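You operate a simulated robot arm through the tools that you are given. There is no shell and no other tool.

You are at the controls of a simulated robot arm. One attempt, no reset.

JOB
Form the teal circle into a bowl at 170 C.
Fine: put its tray back; the slide ends pulled out; the other two trays stay.

Only the result counts: the job must be done as asked and must still hold three seconds after the hand-in. Knocking over, shifting, dropping, spilling or breaking anything else fails it.

ROBOT AND FRAMES
A 7-joint arm with a two-finger gripper, fixed in place. Base frame: the origin is at the foot of the arm, x ahead of it, y to its left, z up; the work surface is at about z = 0.001. Lengths are in m, angles in rad, forces in N, time in s.
With the tool pointing down near the work surface it reaches from about 0.22 to 0.56 m from the base axis. Its first joint turns from -2.897 to 2.897 rad. Payload 1.2 kg.
The TCP is the grasp point between the finger pads, 0.022 m short of the fingertips. In the tool frame z runs along the fingers and y along their closing line. Largest opening 0.092 m; the body of the gripper starts 0.065 m behind the TCP.
Orientation is that of the tool frame in the base frame, as [roll, pitch, yaw] about the fixed x, y, z axes, in that order (R = Rz(yaw) Ry(pitch) Rx(roll)). With the fingers straight down and closing along the base's y, the tool's x points along the base's -x, its y along +y and its z along -z.

CONTROLS
- The arm moves only by the tool nudge_tool. Its arguments are lists of equal length, an entry for each row: "angular": the turn, a rotation vector about the base's x, y, z in units of 4 degrees (1.0 is 4 degrees), a list of three; "translation": the shift along the base's x, y, z in units of 50 mm (1.0 is 50 mm), a list of three; "jaw": the opening, from 0 (shut) to 1 (fully open). In form: {"angular": [[wx, wy, wz], ...], "translation": [[dx, dy, dz], ...], "jaw": [jaw, ...]}. A call has 1 to 20 rows; each row shifts and turns the commanded pose from where the row before left it. A call with a number of a shift or a turn outside -1 to 1 is refused whole. A row lasts 0.2 s, in which the tool goes at most 0.05 m and 0.15 rad; a call with a longer step from one row to the next is refused whole, and so is a gripper value outside its range. A pose out of reach is approached as far as the arm can. The call stops where the force on the tool passes 40 N (or 10 N more than at its start, if that is more) or the arm is blocked; 0.2 s more then pass. The fingers move at their own pace and stop on an object; they squeeze with about 26 N. The grip force told is the motor's: it shows also when the fingers shut on nothing. Time passes only in rows, and 0.2 s behind the last, so rows that do not move let the fingers close. It gives the time, the measured TCP pose, the force on the tool (base axes), the opening and the grip force at its end, in the units of the frame above (readings bear some noise), with the torque about the TCP (base axes, N m) and any sound that the robot's microphone picked up.
- Cameras (640 x 400 px; columns grow to the right, rows downward): "scene" is fixed at [0.2195, -0.4986, 0.7537]; the picture's right is [0.98, -0.22, 0.00], its down [-0.13, -0.56, -0.82] and it looks along [0.18, 0.80, -0.58] (base axes); focal length 354 px, centre (320, 200). "wrist" rides on the gripper at [0.071, 0.019, -0.102] in the tool frame; the picture's right is [-0.26, 0.97, 0.00], its down [-0.75, -0.20, -0.63] and it looks along [-0.60, -0.16, 0.78] (tool axes); focal length 280 px, centre (320, 200). There is no depth. A picture from a camera that has moved, and an enlarged one, comes with that camera's place and axes in the base frame and with its lens.
- get_image(camera): a new picture of that camera. It takes no simulated time.
- zoom(camera, box): a new picture of the part [left, top, right, bottom] of that camera's present view, enlarged. It takes no simulated time.
- sign_off(): hands the job in; it is judged then, once.

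Places have to be worked out from the pictures, the camera data and where the tool is seen. Open the gripper and draw the arm clear of the work before you hand the job in, unless the task says otherwise.

The tools are called after "Request:" as a command line: name --argument value ..., lists and objects as JSON in quotes. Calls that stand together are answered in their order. nudge_tool: Moves the arm, as the interface text tells. Its arguments: {"type":"object","properties":{"angular":{"type":"array"},"translation":{"type":"array"},"jaw":{"type":"array"}},"required":["angular","translation","jaw"]} The other tools are called the same way: get_image (camera) takes a picture; zoom (camera, box) takes an enlarged picture of a part of a camera's view; sign_off () hands the job in.

At the start:

```text
clock: 0.0
eef_pos: [0.3273, 0.0613, 0.4581]
tcp_rot: [-3.14, 0.001, 3.141]
force: [0.0, -0.5, 0.3]
torque: [0.0, 0.02, 0.0]
grip_width: 0.0919
grip_force: 0.0
```

scene: 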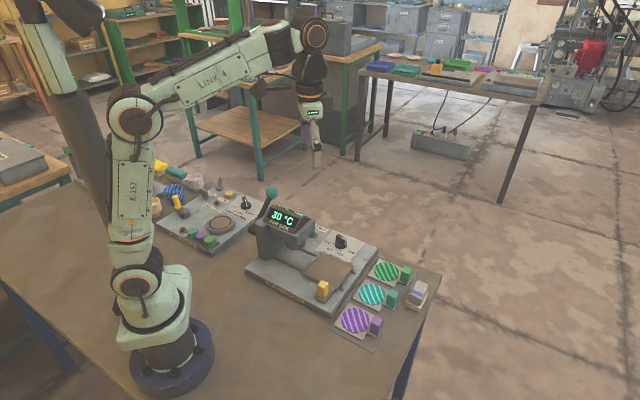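
wrist: 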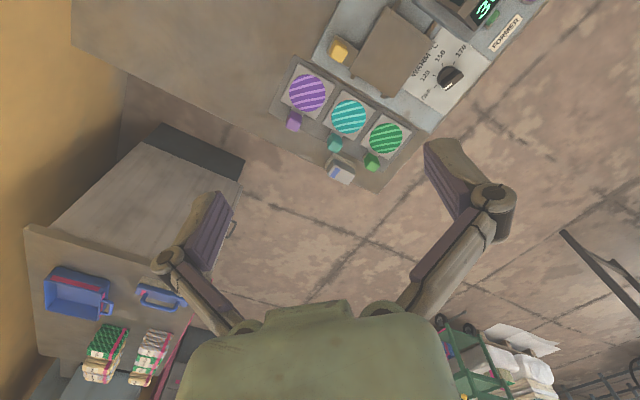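

I'll start by looking closely at the workbench from the scene camera and wrist camera.

Request:
zoom --camera "scene" --box '[230, 170, 450, 350]'

Request:
zoom --camera "scene" --box '[130, 140, 290, 260]'

Request:
zoom --camera "wrist" --box '[240, 0, 560, 200]'

```text
2.22 times, centred on (340, 260) of scene
camera zoom: at [0.2195, -0.4986, 0.7537], right [0.98, -0.22, 0.0], down [-0.13, -0.56, -0.82], along [0.18, 0.8, -0.58], focal length 786 px, centre (276, 67)
```

zoom: 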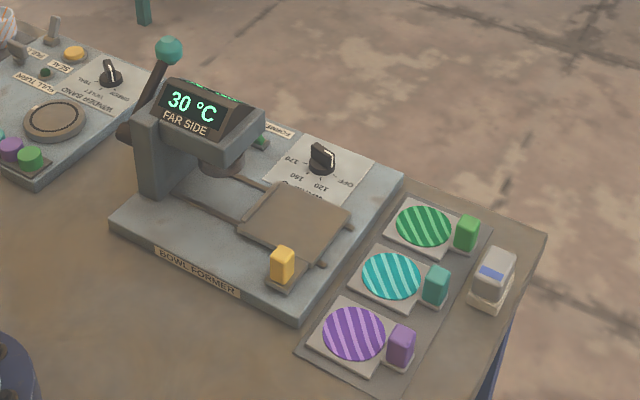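

```text
3.33 times, centred on (210, 200) of scene
camera zoom: at [0.2195, -0.4986, 0.7537], right [0.98, -0.22, 0.0], down [-0.13, -0.56, -0.82], along [0.18, 0.8, -0.58], focal length 1178 px, centre (687, 200)
```

zoom: 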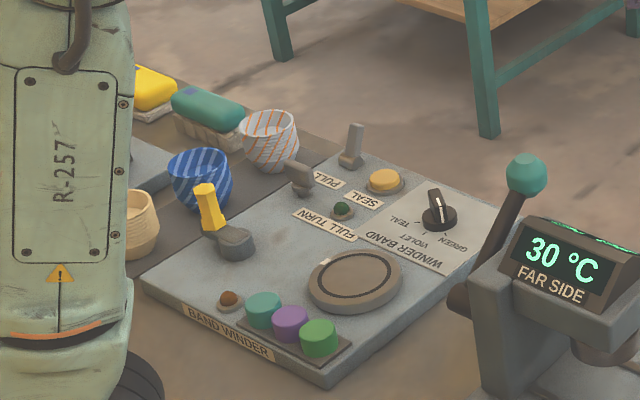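

```text
2.00 times, centred on (400, 100) of wrist
camera zoom: at [0.256, 0.0804, 0.5593], right [0.26, 0.97, 0.0], down [0.75, -0.2, 0.63], along [0.6, -0.16, -0.78], focal length 561 px, centre (160, 400)
```

zoom: 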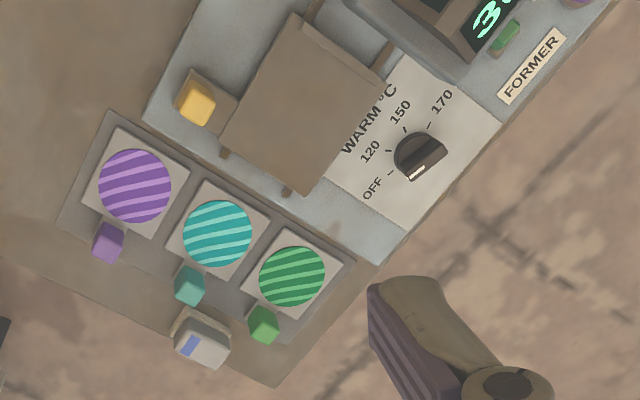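

The scene shows a bowl former rotated about 45°: a slide with a yellow grip near (0.39, 0.17), a WARM dial near (0.44, 0.25), and a teal tray near (0.484, 0.076) with its handle near (0.53, 0.043). I'll move the wrist camera back and tilt it to look down on the former.

Request:
nudge_tool --angular '[[0, 1, 0], [0, 1, 0], [0, 1, 0], [0, 1, 0], [0, 1, 0], [0, 1, 0], [0, 1, 0]]' --translation '[[-0.1, 0.22, -0.1], [-0.1, 0.22, -0.1], [-0.1, 0.22, -0.1], [-0.1, 0.22, -0.1], [-0.1, 0.22, -0.1], [-0.1, 0.22, -0.1], [-0.1, 0.22, -0.1]]' --jaw '[1, 1, 1, 1, 1, 1, 1]'

Request:
get_image --camera "wrist"

```text
clock: 1.6
eef_pos: [0.301, 0.1169, 0.4333]
tcp_rot: [3.141, -0.348, -3.142]
force: [0.0, -0.6, -0.3]
torque: [0.0, -0.02, -0.01]
grip_width: 0.0921
grip_force: 0.1
out of reach, approached as far as the arm can: row 6, 7
```

```text
taken
camera wrist: at [0.2686, 0.1355, 0.5517], right [0.25, 0.97, -0.09], down [0.92, -0.2, 0.33], along [0.3, -0.16, -0.94], focal length 280 px, centre (320, 200)
```

wrist: 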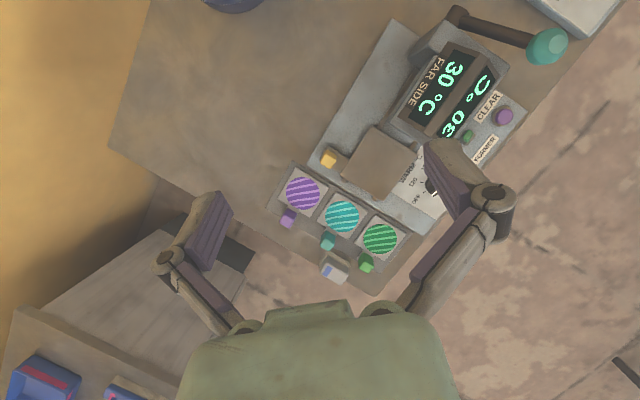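

The press also has a CLEAR control and a green lamp near its "FORMER" label. I'll zoom in on that part.

Request:
zoom --camera "wrist" --box '[370, 0, 610, 150]'

Request:
zoom --camera "wrist" --box '[260, 110, 460, 290]'

Request:
zoom --camera "scene" --box '[230, 170, 330, 240]'

Request:
zoom --camera "scene" --box '[300, 220, 380, 310]'

Request:
zoom --camera "scene" --box '[330, 250, 440, 350]'

```text
2.67 times, centred on (490, 75) of wrist
camera zoom: at [0.2686, 0.1355, 0.5517], right [0.25, 0.97, -0.09], down [0.92, -0.2, 0.33], along [0.3, -0.16, -0.94], focal length 748 px, centre (-133, 533)
```

zoom: 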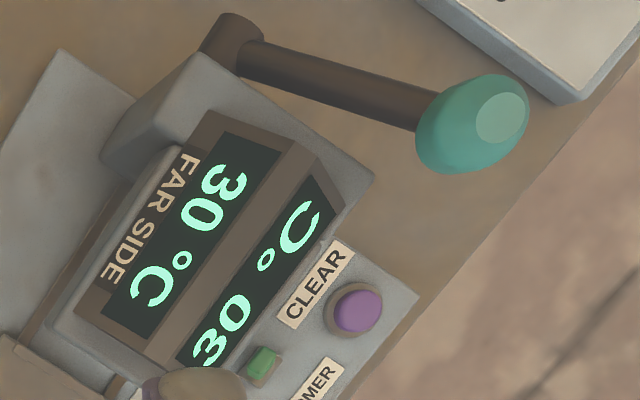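

```text
2.22 times, centred on (360, 200) of wrist
camera zoom: at [0.2686, 0.1355, 0.5517], right [0.25, 0.97, -0.09], down [0.92, -0.2, 0.33], along [0.3, -0.16, -0.94], focal length 623 px, centre (231, 200)
```

zoom: 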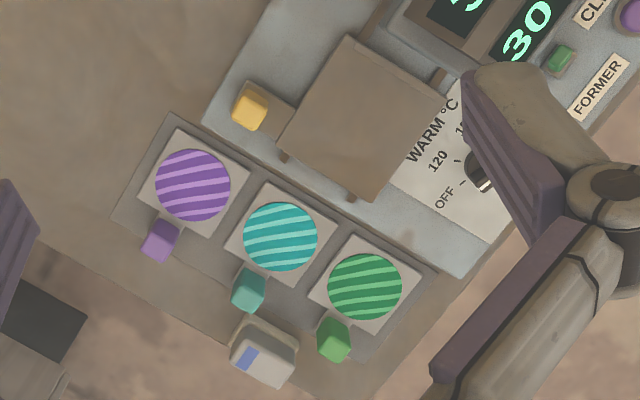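

```text
5.71 times, centred on (280, 205) of scene
camera zoom: at [0.2195, -0.4986, 0.7537], right [0.98, -0.22, 0.0], down [-0.13, -0.56, -0.82], along [0.18, 0.8, -0.58], focal length 2020 px, centre (549, 171)
```

zoom: 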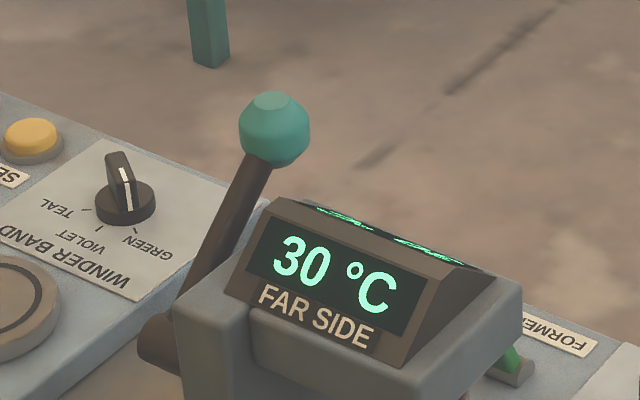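

```text
4.44 times, centred on (340, 265) of scene
camera zoom: at [0.2195, -0.4986, 0.7537], right [0.98, -0.22, 0.0], down [-0.13, -0.56, -0.82], along [0.18, 0.8, -0.58], focal length 1571 px, centre (231, -89)
```

zoom: 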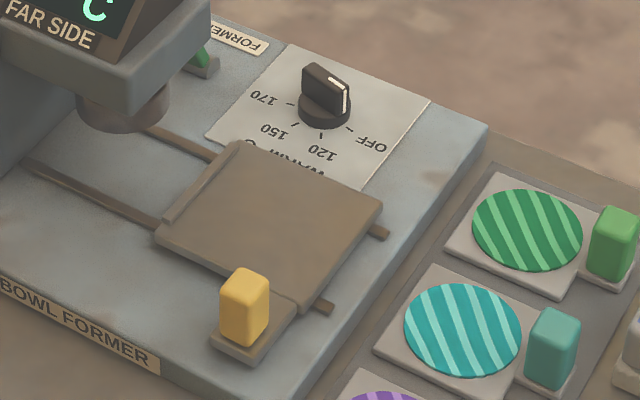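

```text
4.00 times, centred on (385, 300) of scene
camera zoom: at [0.2195, -0.4986, 0.7537], right [0.98, -0.22, 0.0], down [-0.13, -0.56, -0.82], along [0.18, 0.8, -0.58], focal length 1414 px, centre (60, -200)
```

zoom: 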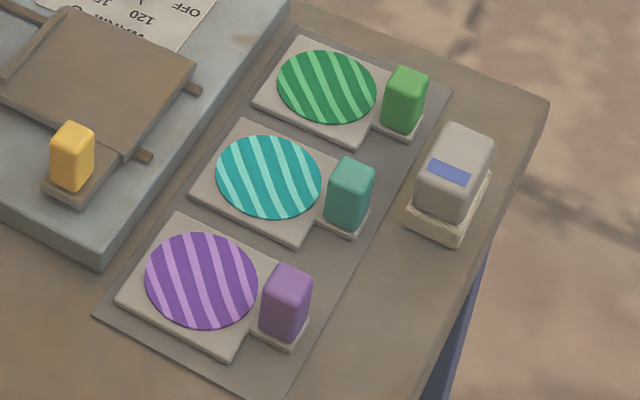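

The readings suggest the head top is at z≈0.19, the lever ball near (0.27, 0.36, 0.18) and the dial centre near (0.452, 0.264). I'll undo the tilt, then turn the tool -45° to line up with the machine axes, staying high.

Request:
nudge_tool --angular '[[0, -1, 0], [0, -1, 0], [0, -1, 0], [0, -1, 0], [0, -1, 0], [0, -1, 0], [0, -1, 0], [0, 0, -1], [0, 0, -1], [0, 0, -1], [0, 0, -1], [0, 0, -1], [0, 0, -1], [0, 0, -1], [0, 0, -1], [0, 0, -1], [0, 0, -1], [0, 0, -1], [0, 0, -0.25]]' --translation '[[0.1, 0, 0], [0.1, 0, 0], [0.1, 0, 0], [0.1, 0, 0], [0.1, 0, 0], [0.1, 0, 0], [0.1, 0, 0], [0.1, 0.1, -0.15], [0.1, 0.1, -0.15], [0.1, 0.1, -0.15], [0.1, 0.1, -0.15], [0.1, 0.1, -0.15], [0.1, 0.1, -0.15], [0.1, 0.1, -0.15], [0.1, 0.1, -0.15], [0.1, 0.1, -0.15], [0.1, 0.1, -0.15], [0, 0, 0], [0, 0, 0]]' --jaw '[1, 1, 1, 1, 1, 1, 1, 1, 1, 1, 1, 1, 1, 1, 1, 1, 1, 1, 1]'

Request:
get_image --camera "wrist"

Request:
get_image --camera "scene"

```text
clock: 5.6
eef_pos: [0.3875, 0.166, 0.3581]
tcp_rot: [-3.142, 0.142, 2.357]
force: [-0.2, 0.4, -0.2]
torque: [0.02, 0.0, -0.03]
grip_width: 0.092
grip_force: 0.1
```

```text
taken
camera wrist: at [0.3405, 0.2393, 0.448], right [0.87, 0.5, 0.04], down [0.32, -0.61, 0.73], along [0.38, -0.62, -0.69], focal length 280 px, centre (320, 200)
```

wrist: 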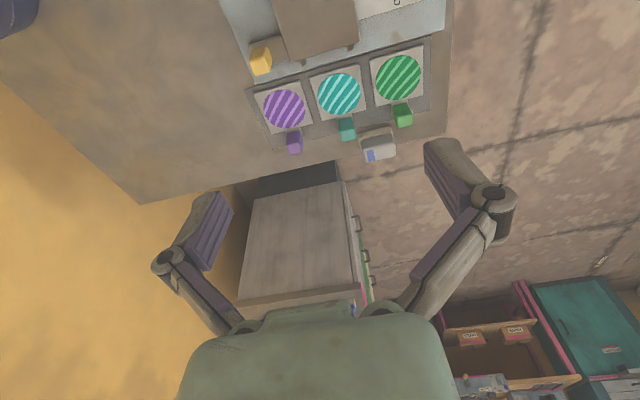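

```text
taken
```

scene: 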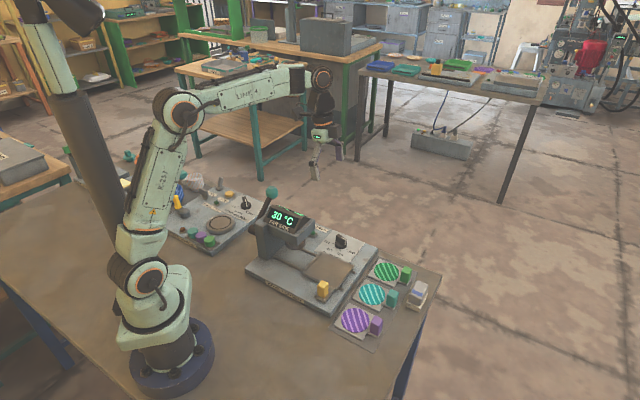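

A small tilt of about 8° remains, because the earlier tilt was cut short. I'll correct it about the (1,1) axis and drop lower over the slide to look at the rack.

Request:
nudge_tool --angular '[[0.48, 0.48, 0], [0.48, 0.48, 0], [0.48, 0.48, 0], [0, 0, 0], [0, 0, 0]]' --translation '[[0, 0.1, -0.4], [0, 0.1, -0.4], [0, 0.1, -0.4], [0, 0.1, -0.4], [0, 0.1, -0.4]]' --jaw '[1, 1, 1, 1, 1]'

Request:
get_image --camera "wrist"

```text
clock: 6.8
eef_pos: [0.3868, 0.1898, 0.2588]
tcp_rot: [-3.141, 0.0, 2.356]
force: [-0.4, -0.2, 0.3]
torque: [0.0, 0.02, -0.03]
grip_width: 0.092
grip_force: 0.0
```

```text
taken
camera wrist: at [0.3498, 0.254, 0.3606], right [0.87, 0.5, 0.0], down [0.39, -0.68, 0.63], along [0.31, -0.54, -0.78], focal length 280 px, centre (320, 200)
```

wrist: 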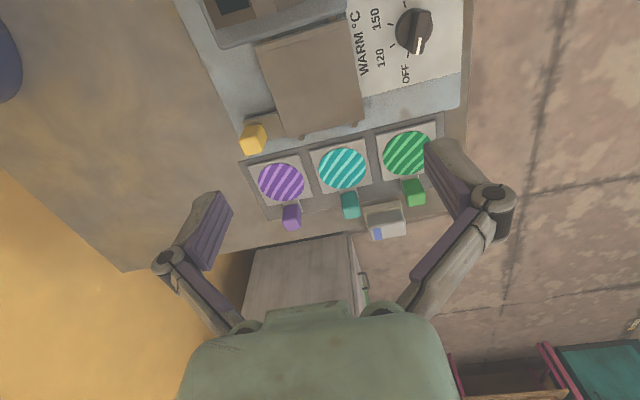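

Request:
zoom --camera "wrist" --box '[230, 120, 430, 245]'

Request:
zoom --camera "wrist" --box '[200, 0, 480, 160]'

```text
3.20 times, centred on (330, 182) of wrist
camera zoom: at [0.3498, 0.254, 0.3606], right [0.87, 0.5, 0.0], down [0.39, -0.68, 0.63], along [0.31, -0.54, -0.78], focal length 897 px, centre (288, 256)
```

zoom: 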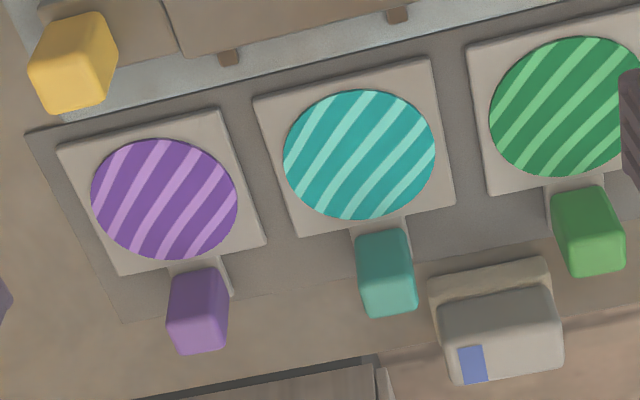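

```text
2.29 times, centred on (340, 80) of wrist
camera zoom: at [0.3498, 0.254, 0.3606], right [0.87, 0.5, 0.0], down [0.39, -0.68, 0.63], along [0.31, -0.54, -0.78], focal length 641 px, centre (274, 474)
```

zoom: 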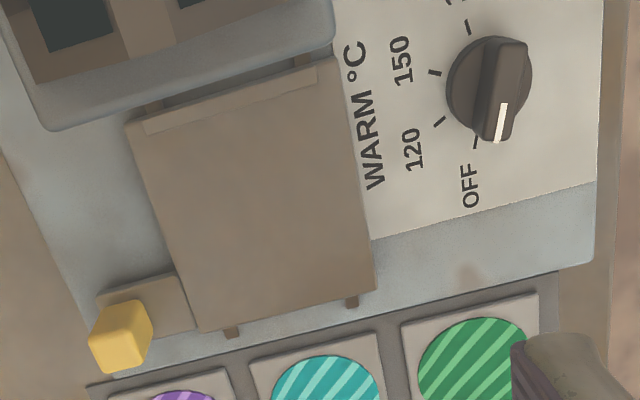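

The rack and slide are clear now: teal handle at about (0.530, 0.038) with its top at z≈0.039, and slide plate centre near (0.391, 0.168). Next I'll check the gripper's actual shape and the dial from the scene camera.

Request:
zoom --camera "scene" --box '[260, 40, 380, 240]'

Request:
zoom --camera "scene" --box '[240, 180, 360, 260]'

Request:
zoom --camera "wrist" --box '[340, 0, 480, 90]'

```text
2.00 times, centred on (320, 140) of scene
camera zoom: at [0.2195, -0.4986, 0.7537], right [0.98, -0.22, 0.0], down [-0.13, -0.56, -0.82], along [0.18, 0.8, -0.58], focal length 707 px, centre (320, 320)
```

zoom: 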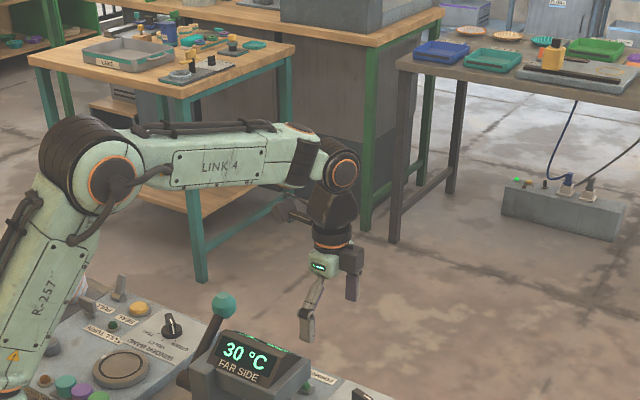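

```text
5.00 times, centred on (300, 220) of scene
camera zoom: at [0.2195, -0.4986, 0.7537], right [0.98, -0.22, 0.0], down [-0.13, -0.56, -0.82], along [0.18, 0.8, -0.58], focal length 1768 px, centre (420, 100)
```

zoom: 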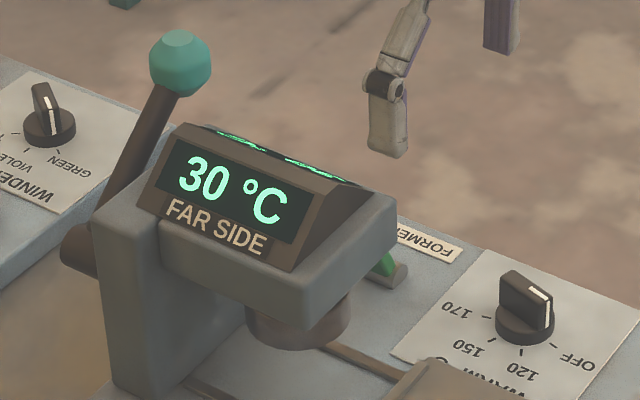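

```text
4.44 times, centred on (410, 45) of wrist
camera zoom: at [0.3498, 0.254, 0.3606], right [0.87, 0.5, 0.0], down [0.39, -0.68, 0.63], along [0.31, -0.54, -0.78], focal length 1246 px, centre (-80, 889)
```

zoom: 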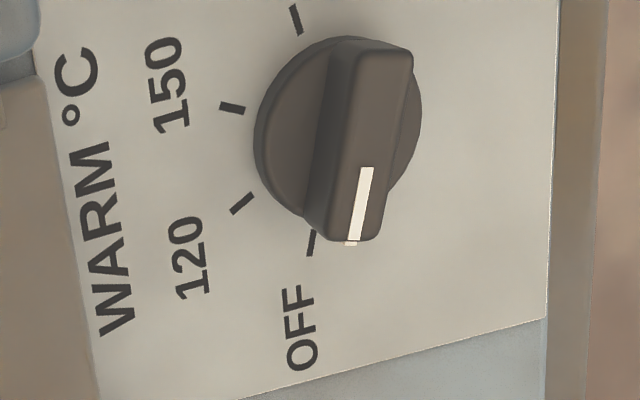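

The dial ticks fit a circle centred at about (0.452, 0.266) with 50° spacing. OFF is at about -60° and 170 is 150° clockwise from it. I'll go above the dial with the fingers straddling the ridge, and test there whether the wrist can turn that far.

Request:
nudge_tool --angular '[[0, 0, -0.9375], [0, 0, -0.9375], [0, 0, -0.9375], [0, 0, -0.9375], [0, 0, 0]]' --translation '[[0.3275, 0.379, -0.394], [0.3275, 0.379, -0.394], [0.3275, 0.379, -0.394], [0.3275, 0.379, -0.394], [0, 0, 0]]' --jaw '[1, 1, 1, 1, 1]'

Request:
nudge_tool --angular '[[0, 0, -1], [0, 0, -1], [0, 0, -1], [0, 0, -1], [0, 0, -1], [0, 0, -1], [0, 0, -1], [0, 0, -1], [0, 0, -1], [0, 0, -1], [0, 0, -1], [0, 0, -1], [0, 0, -1], [0, 0, -1], [0, 0, -1], [0, 0, -1], [0, 0, -1], [0, 0, -1], [0, 0, -1], [0, 0, -1]]' --translation '[[0, 0, 0], [0, 0, 0], [0, 0, 0], [0, 0, 0], [0, 0, 0], [0, 0, 0], [0, 0, 0], [0, 0, 0], [0, 0, 0], [0, 0, 0], [0, 0, 0], [0, 0, 0], [0, 0, 0], [0, 0, 0], [0, 0, 0], [0, 0, 0], [0, 0, 0], [0, 0, 0], [0, 0, 0], [0, 0, 0]]' --jaw '[1, 1, 1, 1, 1, 1, 1, 1, 1, 1, 1, 1, 1, 1, 1, 1, 1, 1, 1, 1]'

```text
clock: 8.0
eef_pos: [0.4518, 0.2669, 0.1815]
tcp_rot: [-3.141, 0.0, 2.095]
force: [0.4, -0.8, 0.4]
torque: [0.02, 0.01, -0.01]
grip_width: 0.0921
grip_force: 0.0
```

```text
clock: 12.2
eef_pos: [0.4518, 0.2673, 0.1789]
tcp_rot: [-3.141, -0.001, 0.698]
force: [0.6, 0.4, 0.5]
torque: [0.05, -0.02, 0.03]
grip_width: 0.0921
grip_force: 0.1
```

The first 80° turned without trouble. I'll test the remaining 70°.

Request:
nudge_tool --angular '[[0, 0, -1], [0, 0, -1], [0, 0, -1], [0, 0, -1], [0, 0, -1], [0, 0, -1], [0, 0, -1], [0, 0, -1], [0, 0, -1], [0, 0, -1], [0, 0, -1], [0, 0, -1], [0, 0, -1], [0, 0, -1], [0, 0, -1], [0, 0, -1], [0, 0, -1], [0, 0, -0.5]]' --translation '[[0, 0, 0], [0, 0, 0], [0, 0, 0], [0, 0, 0], [0, 0, 0], [0, 0, 0], [0, 0, 0], [0, 0, 0], [0, 0, 0], [0, 0, 0], [0, 0, 0], [0, 0, 0], [0, 0, 0], [0, 0, 0], [0, 0, 0], [0, 0, 0], [0, 0, 0], [0, 0, 0]]' --jaw '[1, 1, 1, 1, 1, 1, 1, 1, 1, 1, 1, 1, 1, 1, 1, 1, 1, 1]'

Request:
get_image --camera "wrist"

Request:
get_image --camera "scene"

```text
clock: 16.0
eef_pos: [0.4428, 0.2731, 0.1781]
tcp_rot: [-3.139, 0.001, -0.524]
force: [0.1, -0.7, -1.1]
torque: [0.01, 0.01, -0.03]
grip_width: 0.0918
grip_force: 0.1
out of reach, approached as far as the arm can: row 17, 18
```

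```text
taken
camera wrist: at [0.4942, 0.2214, 0.2797], right [-0.71, -0.71, 0.0], down [-0.55, 0.55, 0.63], along [-0.44, 0.44, -0.78], focal length 280 px, centre (320, 200)
```

wrist: 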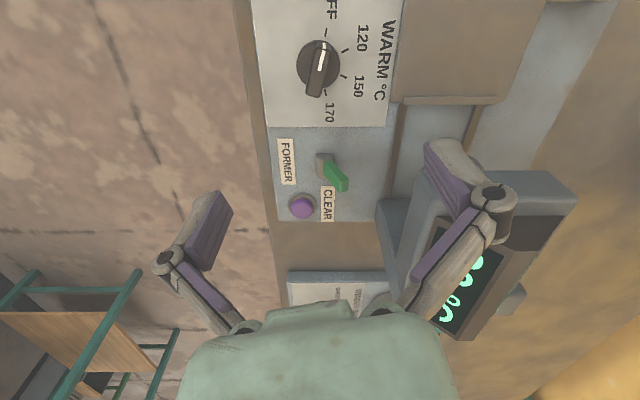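

```text
taken
```

scene: 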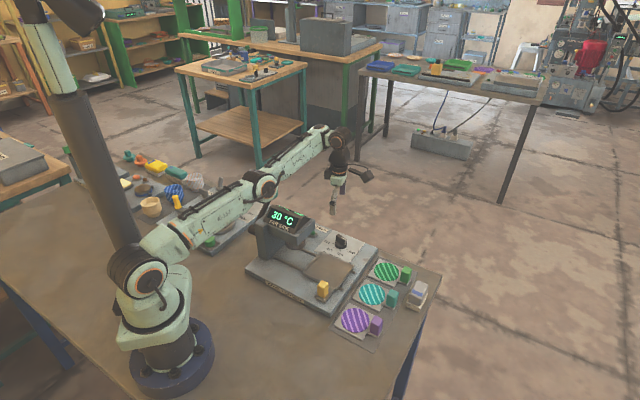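

The full turn only just fails to reach, and the elbow has swung low near the lever. I'll check that nothing was touched before backing out.

Request:
zoom --camera "scene" --box '[100, 110, 380, 290]'

Request:
zoom --camera "wrist" --box '[240, 0, 420, 230]'

```text
2.22 times, centred on (240, 200) of scene
camera zoom: at [0.2195, -0.4986, 0.7537], right [0.98, -0.22, 0.0], down [-0.13, -0.56, -0.82], along [0.18, 0.8, -0.58], focal length 786 px, centre (498, 200)
```

zoom: 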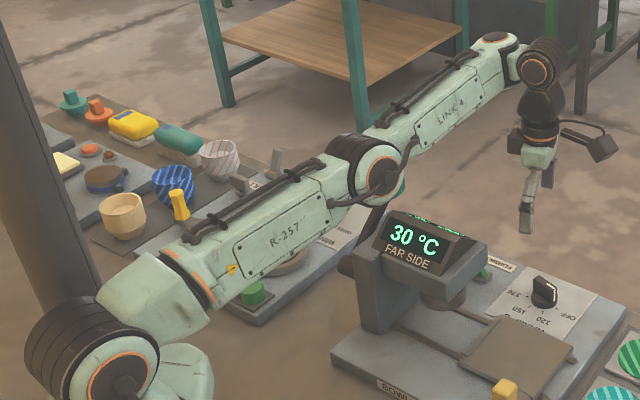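

```text
1.74 times, centred on (330, 115) of wrist
camera zoom: at [0.4942, 0.2214, 0.2797], right [-0.71, -0.71, 0.0], down [-0.55, 0.55, 0.63], along [-0.44, 0.44, -0.78], focal length 488 px, centre (303, 348)
```

zoom: 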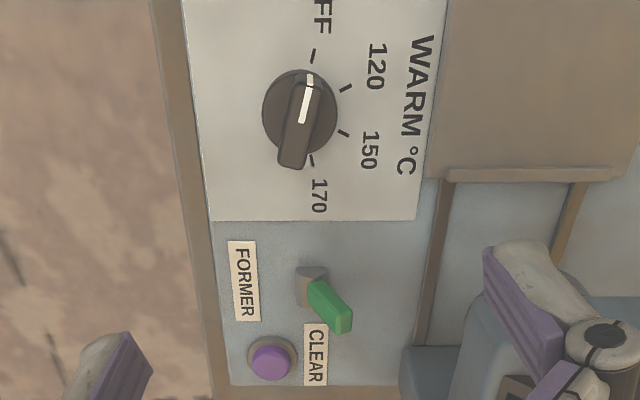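

Nothing appears moved. I can also see the camera arm sticking out from the gripper, plus a green FORMER toggle and a violet CLEAR button. I'll rotate back the same way.

Request:
nudge_tool --angular '[[0, 0, 1], [0, 0, 1], [0, 0, 1], [0, 0, 1], [0, 0, 1], [0, 0, 1], [0, 0, 1], [0, 0, 1], [0, 0, 1], [0, 0, 1], [0, 0, 1], [0, 0, 1], [0, 0, 1], [0, 0, 1], [0, 0, 1], [0, 0, 1], [0, 0, 1], [0, 0, 0.5]]' --translation '[[0.02, -0.014, 0], [0.02, -0.014, 0], [0.02, -0.014, 0], [0.02, -0.014, 0], [0.02, -0.014, 0], [0.02, -0.014, 0], [0.02, -0.014, 0], [0.02, -0.014, 0], [0.02, -0.014, 0], [0, 0, 0], [0, 0, 0], [0, 0, 0], [0, 0, 0], [0, 0, 0], [0, 0, 0], [0, 0, 0], [0, 0, 0], [0, 0, 0]]' --jaw '[1, 1, 1, 1, 1, 1, 1, 1, 1, 1, 1, 1, 1, 1, 1, 1, 1, 1]'

Request:
get_image --camera "scene"

Request:
get_image --camera "wrist"

```text
clock: 19.8
eef_pos: [0.4517, 0.2685, 0.1783]
tcp_rot: [-3.141, -0.002, 0.7]
force: [0.1, -0.7, 0.0]
torque: [0.0, 0.0, -0.02]
grip_width: 0.0921
grip_force: 0.1
```

```text
taken
```

scene: 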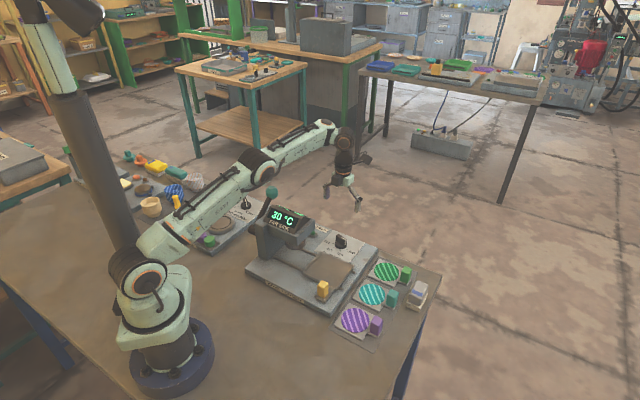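

```text
taken
camera wrist: at [0.5183, 0.2982, 0.2802], right [0.42, -0.91, 0.0], down [-0.71, -0.33, 0.63], along [-0.57, -0.26, -0.78], focal length 280 px, centre (320, 200)
```

wrist: 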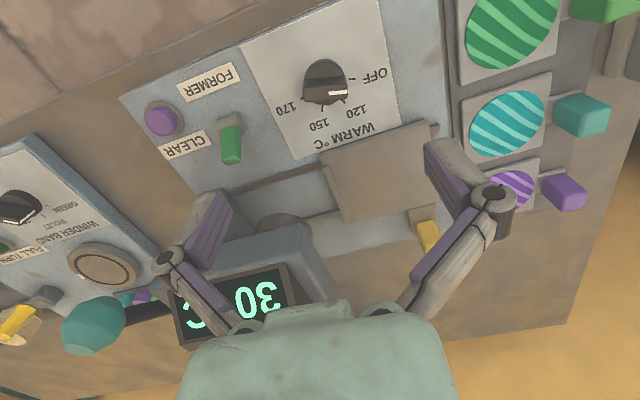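

The lever and everything else look unchanged. I'll keep rotating back to the original angle and check the elbow rises again.

Request:
nudge_tool --angular '[[0, 0, 1], [0, 0, 1], [0, 0, 1], [0, 0, 1], [0, 0, 1], [0, 0, 1], [0, 0, 1], [0, 0, 1], [0, 0, 1], [0, 0, 1], [0, 0, 1], [0, 0, 1], [0, 0, 1], [0, 0, 1], [0, 0, 1], [0, 0, 1], [0, 0, 1], [0, 0, 1], [0, 0, 1], [0, 0, 1]]' --translation '[[0, 0, 0], [0, 0, 0], [0, 0, 0], [0, 0, 0], [0, 0, 0], [0, 0, 0], [0, 0, 0], [0, 0, 0], [0, 0, 0], [0, 0, 0], [0, 0, 0], [0, 0, 0], [0, 0, 0], [0, 0, 0], [0, 0, 0], [0, 0, 0], [0, 0, 0], [0, 0, 0], [0, 0, 0], [0, 0, 0]]' --jaw '[1, 1, 1, 1, 1, 1, 1, 1, 1, 1, 1, 1, 1, 1, 1, 1, 1, 1, 1, 1]'

Request:
get_image --camera "scene"

Request:
get_image --camera "wrist"

```text
clock: 24.0
eef_pos: [0.4516, 0.2669, 0.1771]
tcp_rot: [3.141, 0.0, 2.096]
force: [0.4, 0.2, 0.9]
torque: [0.01, 0.02, -0.04]
grip_width: 0.0919
grip_force: 0.1
```

```text
taken
```

scene: 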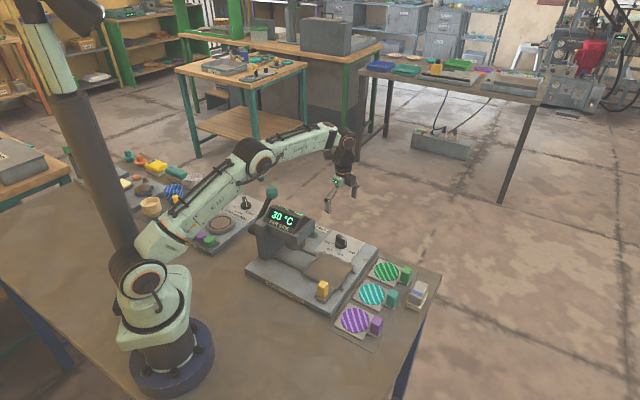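

```text
taken
camera wrist: at [0.4328, 0.3382, 0.2801], right [0.97, 0.26, 0.0], down [0.2, -0.75, 0.63], along [0.16, -0.6, -0.78], focal length 280 px, centre (320, 200)
```

wrist: 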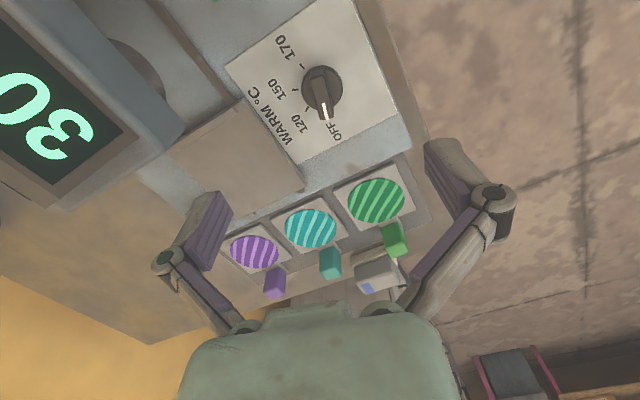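

The elbow is back in a safe position. Before turning the dial I'll look more closely at the green FORMER toggle and CLEAR button.

Request:
zoom --camera "scene" --box '[295, 215, 335, 245]'

Request:
zoom --camera "wrist" --box '[0, 0, 240, 150]'

```text
13.33 times, centred on (315, 230) of scene
camera zoom: at [0.2195, -0.4986, 0.7537], right [0.98, -0.22, 0.0], down [-0.13, -0.56, -0.82], along [0.18, 0.8, -0.58], focal length 4714 px, centre (387, -200)
```

zoom: 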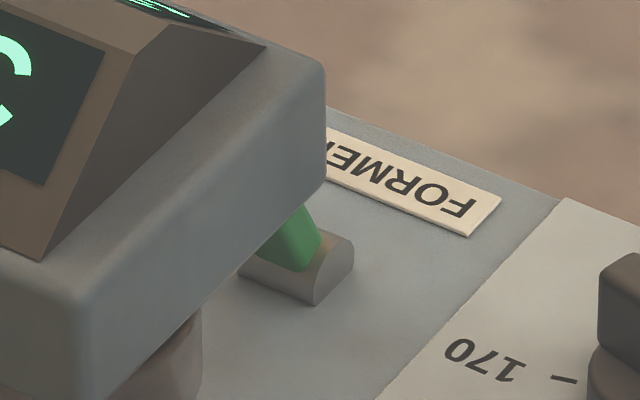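

```text
2.67 times, centred on (120, 75) of wrist
camera zoom: at [0.4328, 0.3382, 0.2801], right [0.97, 0.26, 0.0], down [0.2, -0.75, 0.63], along [0.16, -0.6, -0.78], focal length 748 px, centre (853, 533)
```

zoom: 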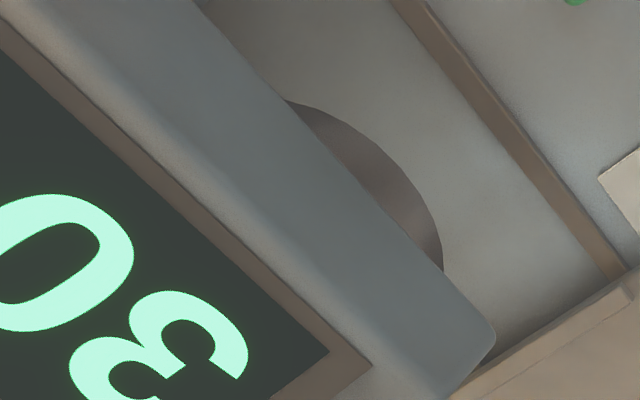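

I can't tell the toggle's state yet; I'll see whether the heater responds. I'll zoom on the dial from here to refine its centre before descending.

Request:
zoom --camera "wrist" --box '[250, 30, 400, 160]'

```text
3.08 times, centred on (325, 95) of wrist
camera zoom: at [0.4328, 0.3382, 0.2801], right [0.97, 0.26, 0.0], down [0.2, -0.75, 0.63], along [0.16, -0.6, -0.78], focal length 863 px, centre (305, 523)
```

zoom: 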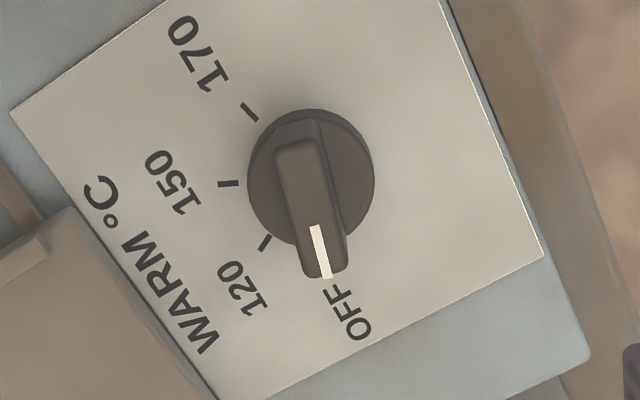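

The ticks from this view agree, giving a dial centre of about (0.453, 0.266), disc top near z≈0.033 and ridge top near 0.05. I'll descend so the tips straddle the ridge at z≈0.038, then close on it.

Request:
nudge_tool --angular '[[0, 0, 0], [0, 0, 0], [0, 0, 0], [0, 0, 0], [0, 0, 0]]' --translation '[[0.014, -0.01, -0.6], [0.014, -0.01, -0.6], [0, 0, -0.6], [0, 0, -0.5], [0, 0, 0]]' --jaw '[0.65, 0.65, 0.65, 0.65, 0.65]'

Request:
get_image --camera "wrist"

Request:
zoom --camera "scene" --box '[290, 180, 400, 280]'

```text
clock: 25.2
eef_pos: [0.454, 0.2656, 0.0625]
tcp_rot: [3.14, 0.0, 2.095]
force: [-0.2, 0.0, 0.2]
torque: [0.03, 0.02, 0.04]
grip_width: 0.0599
grip_force: 0.1
```

```text
taken
camera wrist: at [0.435, 0.337, 0.1639], right [0.97, 0.26, 0.0], down [0.2, -0.75, 0.62], along [0.16, -0.6, -0.78], focal length 280 px, centre (320, 200)
```

wrist: 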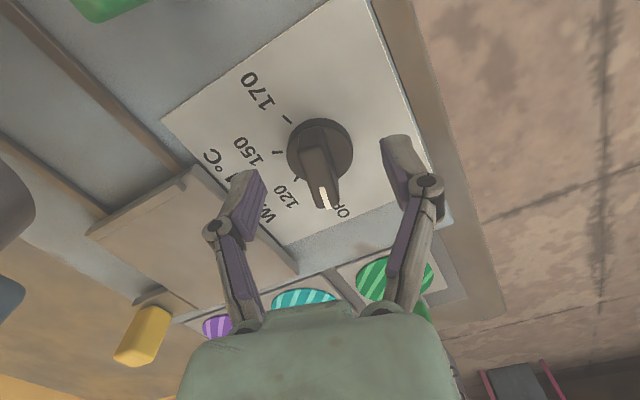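

```text
4.00 times, centred on (345, 230) of scene
camera zoom: at [0.2195, -0.4986, 0.7537], right [0.98, -0.22, 0.0], down [-0.13, -0.56, -0.82], along [0.18, 0.8, -0.58], focal length 1414 px, centre (220, 80)
```

zoom: 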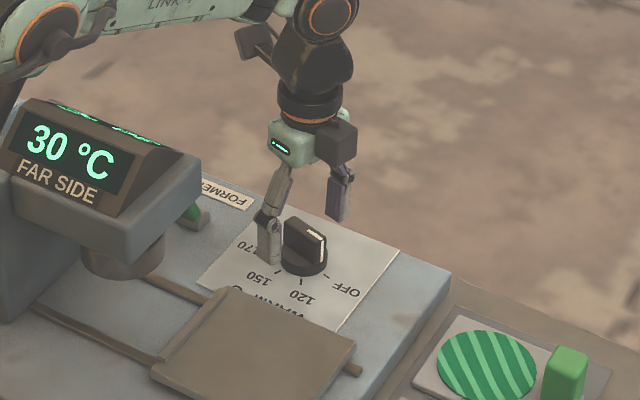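

The fingers straddle the ridge and look well centred. I'll close on it.

Request:
nudge_tool --angular '[[0, 0, 0], [0, 0, 0], [0, 0, 0], [0, 0, 0]]' --translation '[[0, 0, 0], [0, 0, 0], [0, 0, 0], [0, 0, 0]]' --jaw '[0, 0, 0, 0]'

Request:
zoom --camera "scene" --box '[310, 190, 380, 260]'

Request:
zoom --camera "wrist" --box '[220, 60, 440, 240]'

```text
clock: 26.2
eef_pos: [0.4543, 0.2656, 0.0627]
tcp_rot: [-3.139, -0.001, 2.095]
force: [-17.8, -12.4, 17.6]
torque: [-0.1, 0.48, -0.06]
grip_width: 0.0129
grip_force: 28.6
```

```text
5.71 times, centred on (345, 225) of scene
camera zoom: at [0.2195, -0.4986, 0.7537], right [0.98, -0.22, 0.0], down [-0.13, -0.56, -0.82], along [0.18, 0.8, -0.58], focal length 2020 px, centre (177, 57)
```

zoom: 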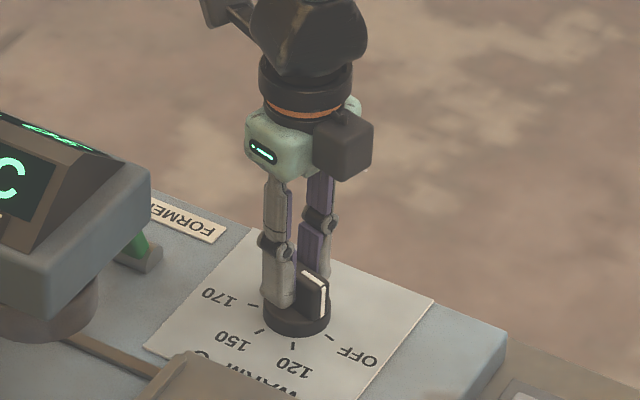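

```text
2.22 times, centred on (330, 150) of wrist
camera zoom: at [0.4348, 0.3368, 0.1645], right [0.97, 0.26, 0.0], down [0.2, -0.75, 0.63], along [0.16, -0.61, -0.78], focal length 623 px, centre (298, 311)
```

zoom: 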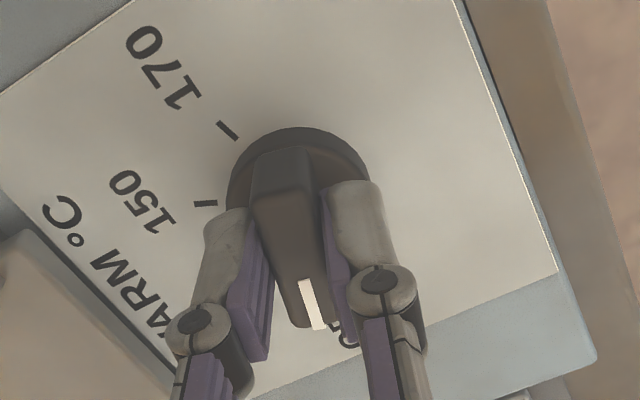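

The grip is on the ridge (12.9 mm wide), but there's a side load of about 22 N and 18 N upward. I'll shift about 2 mm toward the relieving side and up to centre the grip.

Request:
nudge_tool --angular '[[0, 0, 0], [0, 0, 0]]' --translation '[[-0.02, -0.012, 0.03], [0, 0, 0]]' --jaw '[0, 0]'

```text
clock: 26.8
eef_pos: [0.4545, 0.2664, 0.0618]
tcp_rot: [3.14, 0.003, 2.095]
force: [15.1, 8.2, -21.6]
torque: [0.1, -0.21, -0.05]
grip_width: 0.0123
grip_force: 27.8
```

The load reversed sign, so the neutral point is about half that shift back.

Request:
nudge_tool --angular '[[0, 0, 0], [0, 0, 0]]' --translation '[[0.009, 0.005, -0.016], [0, 0, 0]]' --jaw '[0, 0]'

```text
clock: 27.4
eef_pos: [0.4539, 0.2659, 0.0633]
tcp_rot: [-3.141, 0.0, 2.094]
force: [12.4, 8.1, -15.5]
torque: [-0.33, -0.49, 0.0]
grip_width: 0.0131
grip_force: 28.2
```

Request:
nudge_tool --angular '[[0, 0, 0], [0, 0, 0]]' --translation '[[0.01, 0.006, -0.01], [0, 0, 0]]' --jaw '[0, 0]'

```text
clock: 28.0
eef_pos: [0.4538, 0.2661, 0.0648]
tcp_rot: [-3.14, 0.0, 2.096]
force: [5.2, -0.4, -8.3]
torque: [0.19, -0.01, 0.01]
grip_width: 0.013
grip_force: 28.1
```

The load is low enough now (about 5 N sideways). I'll start turning the dial clockwise, first by 20° to see how it behaves.

Request:
nudge_tool --angular '[[0, 0, -1], [0, 0, -1], [0, 0, -1], [0, 0, -1], [0, 0, -1]]' --translation '[[0, 0, 0], [0, 0, 0], [0, 0, 0], [0, 0, 0], [0, 0, 0]]' --jaw '[0, 0, 0, 0, 0]'

Request:
zoom --camera "wrist" --box '[220, 60, 440, 240]'

```text
clock: 29.2
eef_pos: [0.4552, 0.2667, 0.0638]
tcp_rot: [-3.142, 0.002, 1.743]
force: [21.2, 4.7, -18.5]
torque: [-0.33, -0.47, 0.07]
grip_width: 0.0128
grip_force: 28.1
```

```text
2.22 times, centred on (330, 150) of wrist
camera zoom: at [0.4602, 0.3391, 0.1654], right [1.0, -0.09, 0.0], down [-0.07, -0.78, 0.62], along [-0.06, -0.62, -0.78], focal length 623 px, centre (298, 311)
```

zoom: 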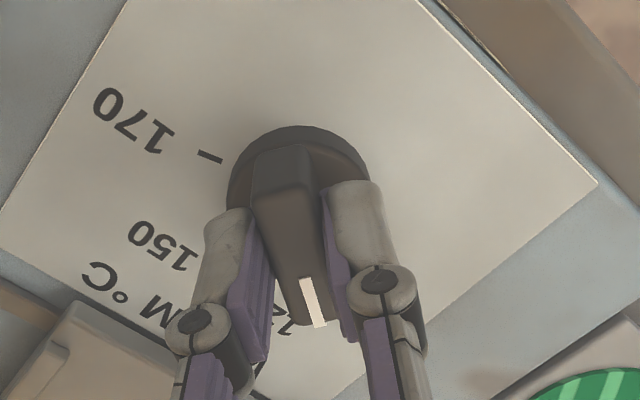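

The knob follows the tool. I'll relieve the +x and downward load with a small shift, then continue turning.

Request:
nudge_tool --angular '[[0, 0, 0], [0, 0, 0]]' --translation '[[0.02, 0.003, -0.02], [0, 0, 0]]' --jaw '[0, 0]'

```text
clock: 29.8
eef_pos: [0.454, 0.2651, 0.0648]
tcp_rot: [-3.141, -0.001, 1.741]
force: [-3.3, -14.0, 14.3]
torque: [-0.01, 0.16, 0.01]
grip_width: 0.013
grip_force: 27.9
```

Request:
nudge_tool --angular '[[0, 0, -1], [0, 0, -1], [0, 0, -1], [0, 0, -1], [0, 0, -1], [0, 0, -1], [0, 0, -1], [0, 0, -1]]' --translation '[[0, -0.01, 0.01], [0, 0, 0], [0, 0, 0], [0, 0, 0], [0, 0, 0], [0, 0, 0], [0, 0, 0], [0, 0, 0]]' --jaw '[0, 0, 0, 0, 0, 0, 0, 0]'

```text
clock: 31.6
eef_pos: [0.4561, 0.2659, 0.064]
tcp_rot: [3.141, -0.002, 1.187]
force: [16.0, 5.0, 3.6]
torque: [0.79, -0.56, 0.05]
grip_width: 0.013
grip_force: 27.8
```

It's at 52° turned with a moderate load. I'll ease +x slightly and keep turning.

Request:
nudge_tool --angular '[[0, 0, -1], [0, 0, -1], [0, 0, -1], [0, 0, -1], [0, 0, -1], [0, 0, -1], [0, 0, -1], [0, 0, -1]]' --translation '[[0.015, 0.005, 0], [0, 0, 0], [0, 0, 0], [0, 0, 0], [0, 0, 0], [0, 0, 0], [0, 0, 0], [0, 0, 0]]' --jaw '[0, 0, 0, 0, 0, 0, 0, 0]'

Request:
zoom --camera "wrist" --box '[200, 40, 460, 240]'

Request:
get_image --camera "scene"

```text
clock: 33.4
eef_pos: [0.4551, 0.2659, 0.0643]
tcp_rot: [3.14, -0.001, 0.628]
force: [21.8, 0.0, 0.9]
torque: [0.08, -0.56, 0.01]
grip_width: 0.0129
grip_force: 28.1
```

```text
2.00 times, centred on (330, 140) of wrist
camera zoom: at [0.5241, 0.2912, 0.1652], right [0.35, -0.94, 0.0], down [-0.73, -0.28, 0.62], along [-0.58, -0.22, -0.78], focal length 561 px, centre (300, 320)
```

zoom: 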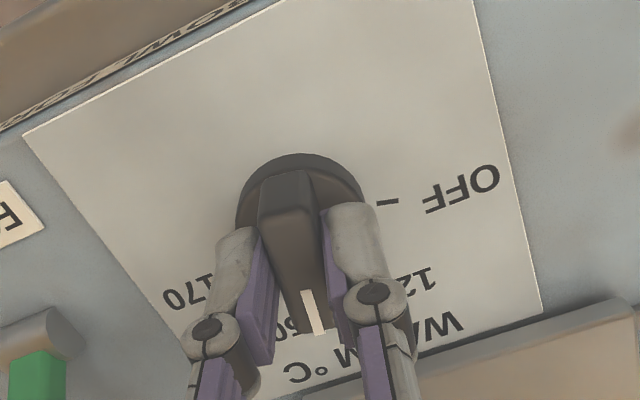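

```text
taken
```

scene: 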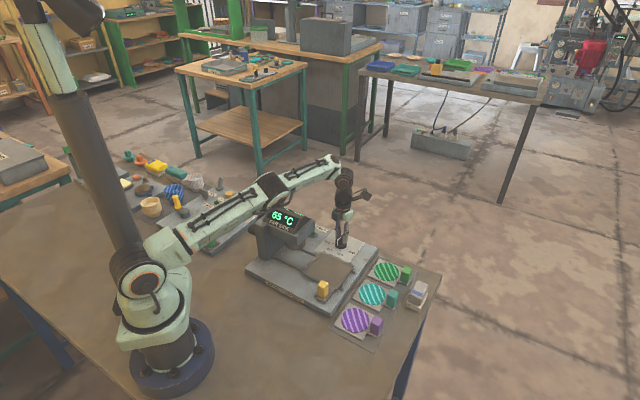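

The display already reads 65 °C, so the heater responds to the dial and the FORMER toggle needs no change for heating. The elbow is still well above the head. I'll continue turning.

Request:
nudge_tool --angular '[[0, 0, -1], [0, 0, -1], [0, 0, -1], [0, 0, -1], [0, 0, -1], [0, 0, -1], [0, 0, -1], [0, 0, -1]]' --translation '[[0.02, 0, 0], [0, 0, 0], [0, 0, 0], [0, 0, 0], [0, 0, 0], [0, 0, 0], [0, 0, 0], [0, 0, 0]]' --jaw '[0, 0, 0, 0, 0, 0, 0, 0]'

Request:
zoom --camera "scene" --box '[180, 140, 390, 290]'

```text
clock: 35.2
eef_pos: [0.4562, 0.2648, 0.063]
tcp_rot: [3.14, -0.001, 0.066]
force: [-1.2, -31.3, 20.7]
torque: [-0.68, 0.06, 0.09]
grip_width: 0.0129
grip_force: 27.8
```

```text
2.67 times, centred on (285, 215) of scene
camera zoom: at [0.2195, -0.4986, 0.7537], right [0.98, -0.22, 0.0], down [-0.13, -0.56, -0.82], along [0.18, 0.8, -0.58], focal length 943 px, centre (413, 160)
```

zoom: 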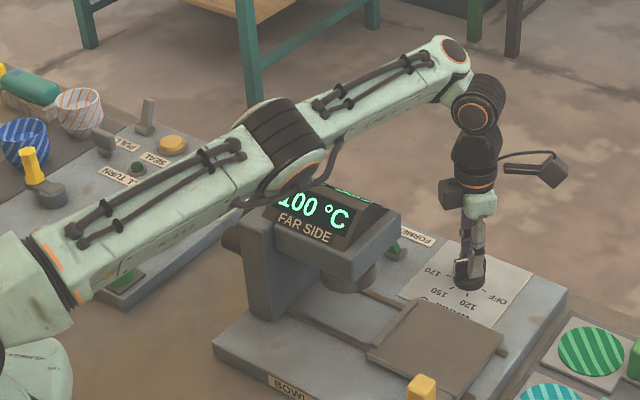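

Temperature is 100 °C and rising; about 116° is turned. I'll relieve the -y load and continue carefully toward 144°.

Request:
nudge_tool --angular '[[0, 0, 0], [0, 0, -1], [0, 0, -1], [0, 0, -1], [0, 0, -1]]' --translation '[[0, -0.03, 0.02], [0, 0, 0], [0, 0, 0], [0, 0, 0], [0, 0, 0]]' --jaw '[0, 0, 0, 0, 0]'

```text
clock: 36.4
eef_pos: [0.4556, 0.2634, 0.0642]
tcp_rot: [3.137, 0.001, -0.21]
force: [9.1, -20.4, -16.1]
torque: [-0.42, -0.24, 0.05]
grip_width: 0.0128
grip_force: 27.5
```

Request:
nudge_tool --angular '[[0, 0, 0], [0, 0, -1], [0, 0, -1], [0, 0, -1]]' --translation '[[0.01, -0.02, -0.015], [0, 0, 0], [0, 0, 0], [0, 0, 0]]' --jaw '[0, 0, 0, 0]'

Request:
zoom --camera "wrist" --box '[200, 40, 460, 240]'

Request:
zoom --camera "scene" --box '[180, 140, 390, 290]'

```text
clock: 37.4
eef_pos: [0.4553, 0.264, 0.0638]
tcp_rot: [-3.141, 0.003, -0.421]
force: [-7.2, -19.6, -5.0]
torque: [-0.59, -0.37, 0.03]
grip_width: 0.0131
grip_force: 27.9
```

```text
2.00 times, centred on (330, 140) of wrist
camera zoom: at [0.5126, 0.217, 0.1652], right [-0.63, -0.77, 0.0], down [-0.6, 0.49, 0.63], along [-0.49, 0.4, -0.78], focal length 561 px, centre (300, 320)
```

zoom: 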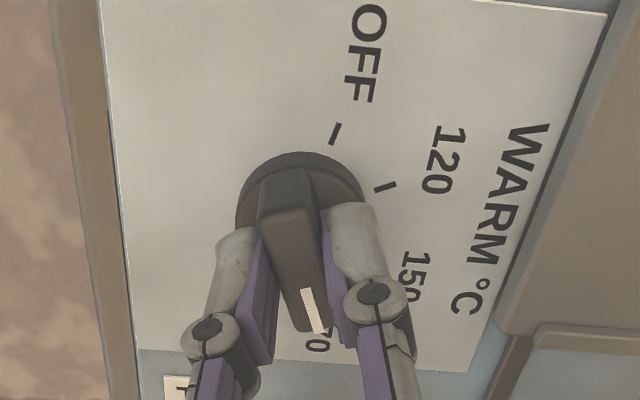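

```text
2.67 times, centred on (285, 215) of scene
camera zoom: at [0.2195, -0.4986, 0.7537], right [0.98, -0.22, 0.0], down [-0.13, -0.56, -0.82], along [0.18, 0.8, -0.58], focal length 943 px, centre (413, 160)
```

zoom: 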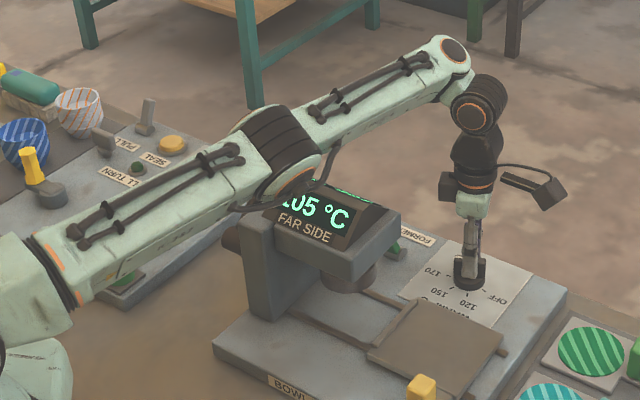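

Turned 144° now, with the pointer close to 170. I'll go the last 6° in small rows.

Request:
nudge_tool --angular '[[0, 0, 0], [0, 0, -0.5], [0, 0, -0.5], [0, 0, -0.5]]' --translation '[[0, -0.01, 0], [0, 0, 0], [0, 0, 0], [0, 0, 0]]' --jaw '[0, 0, 0, 0]'

```text
clock: 38.4
eef_pos: [0.4572, 0.2631, 0.0633]
tcp_rot: [-3.14, 0.0, -0.522]
force: [0.5, -7.2, -15.3]
torque: [0.15, 0.45, 0.02]
grip_width: 0.0131
grip_force: 27.8
```

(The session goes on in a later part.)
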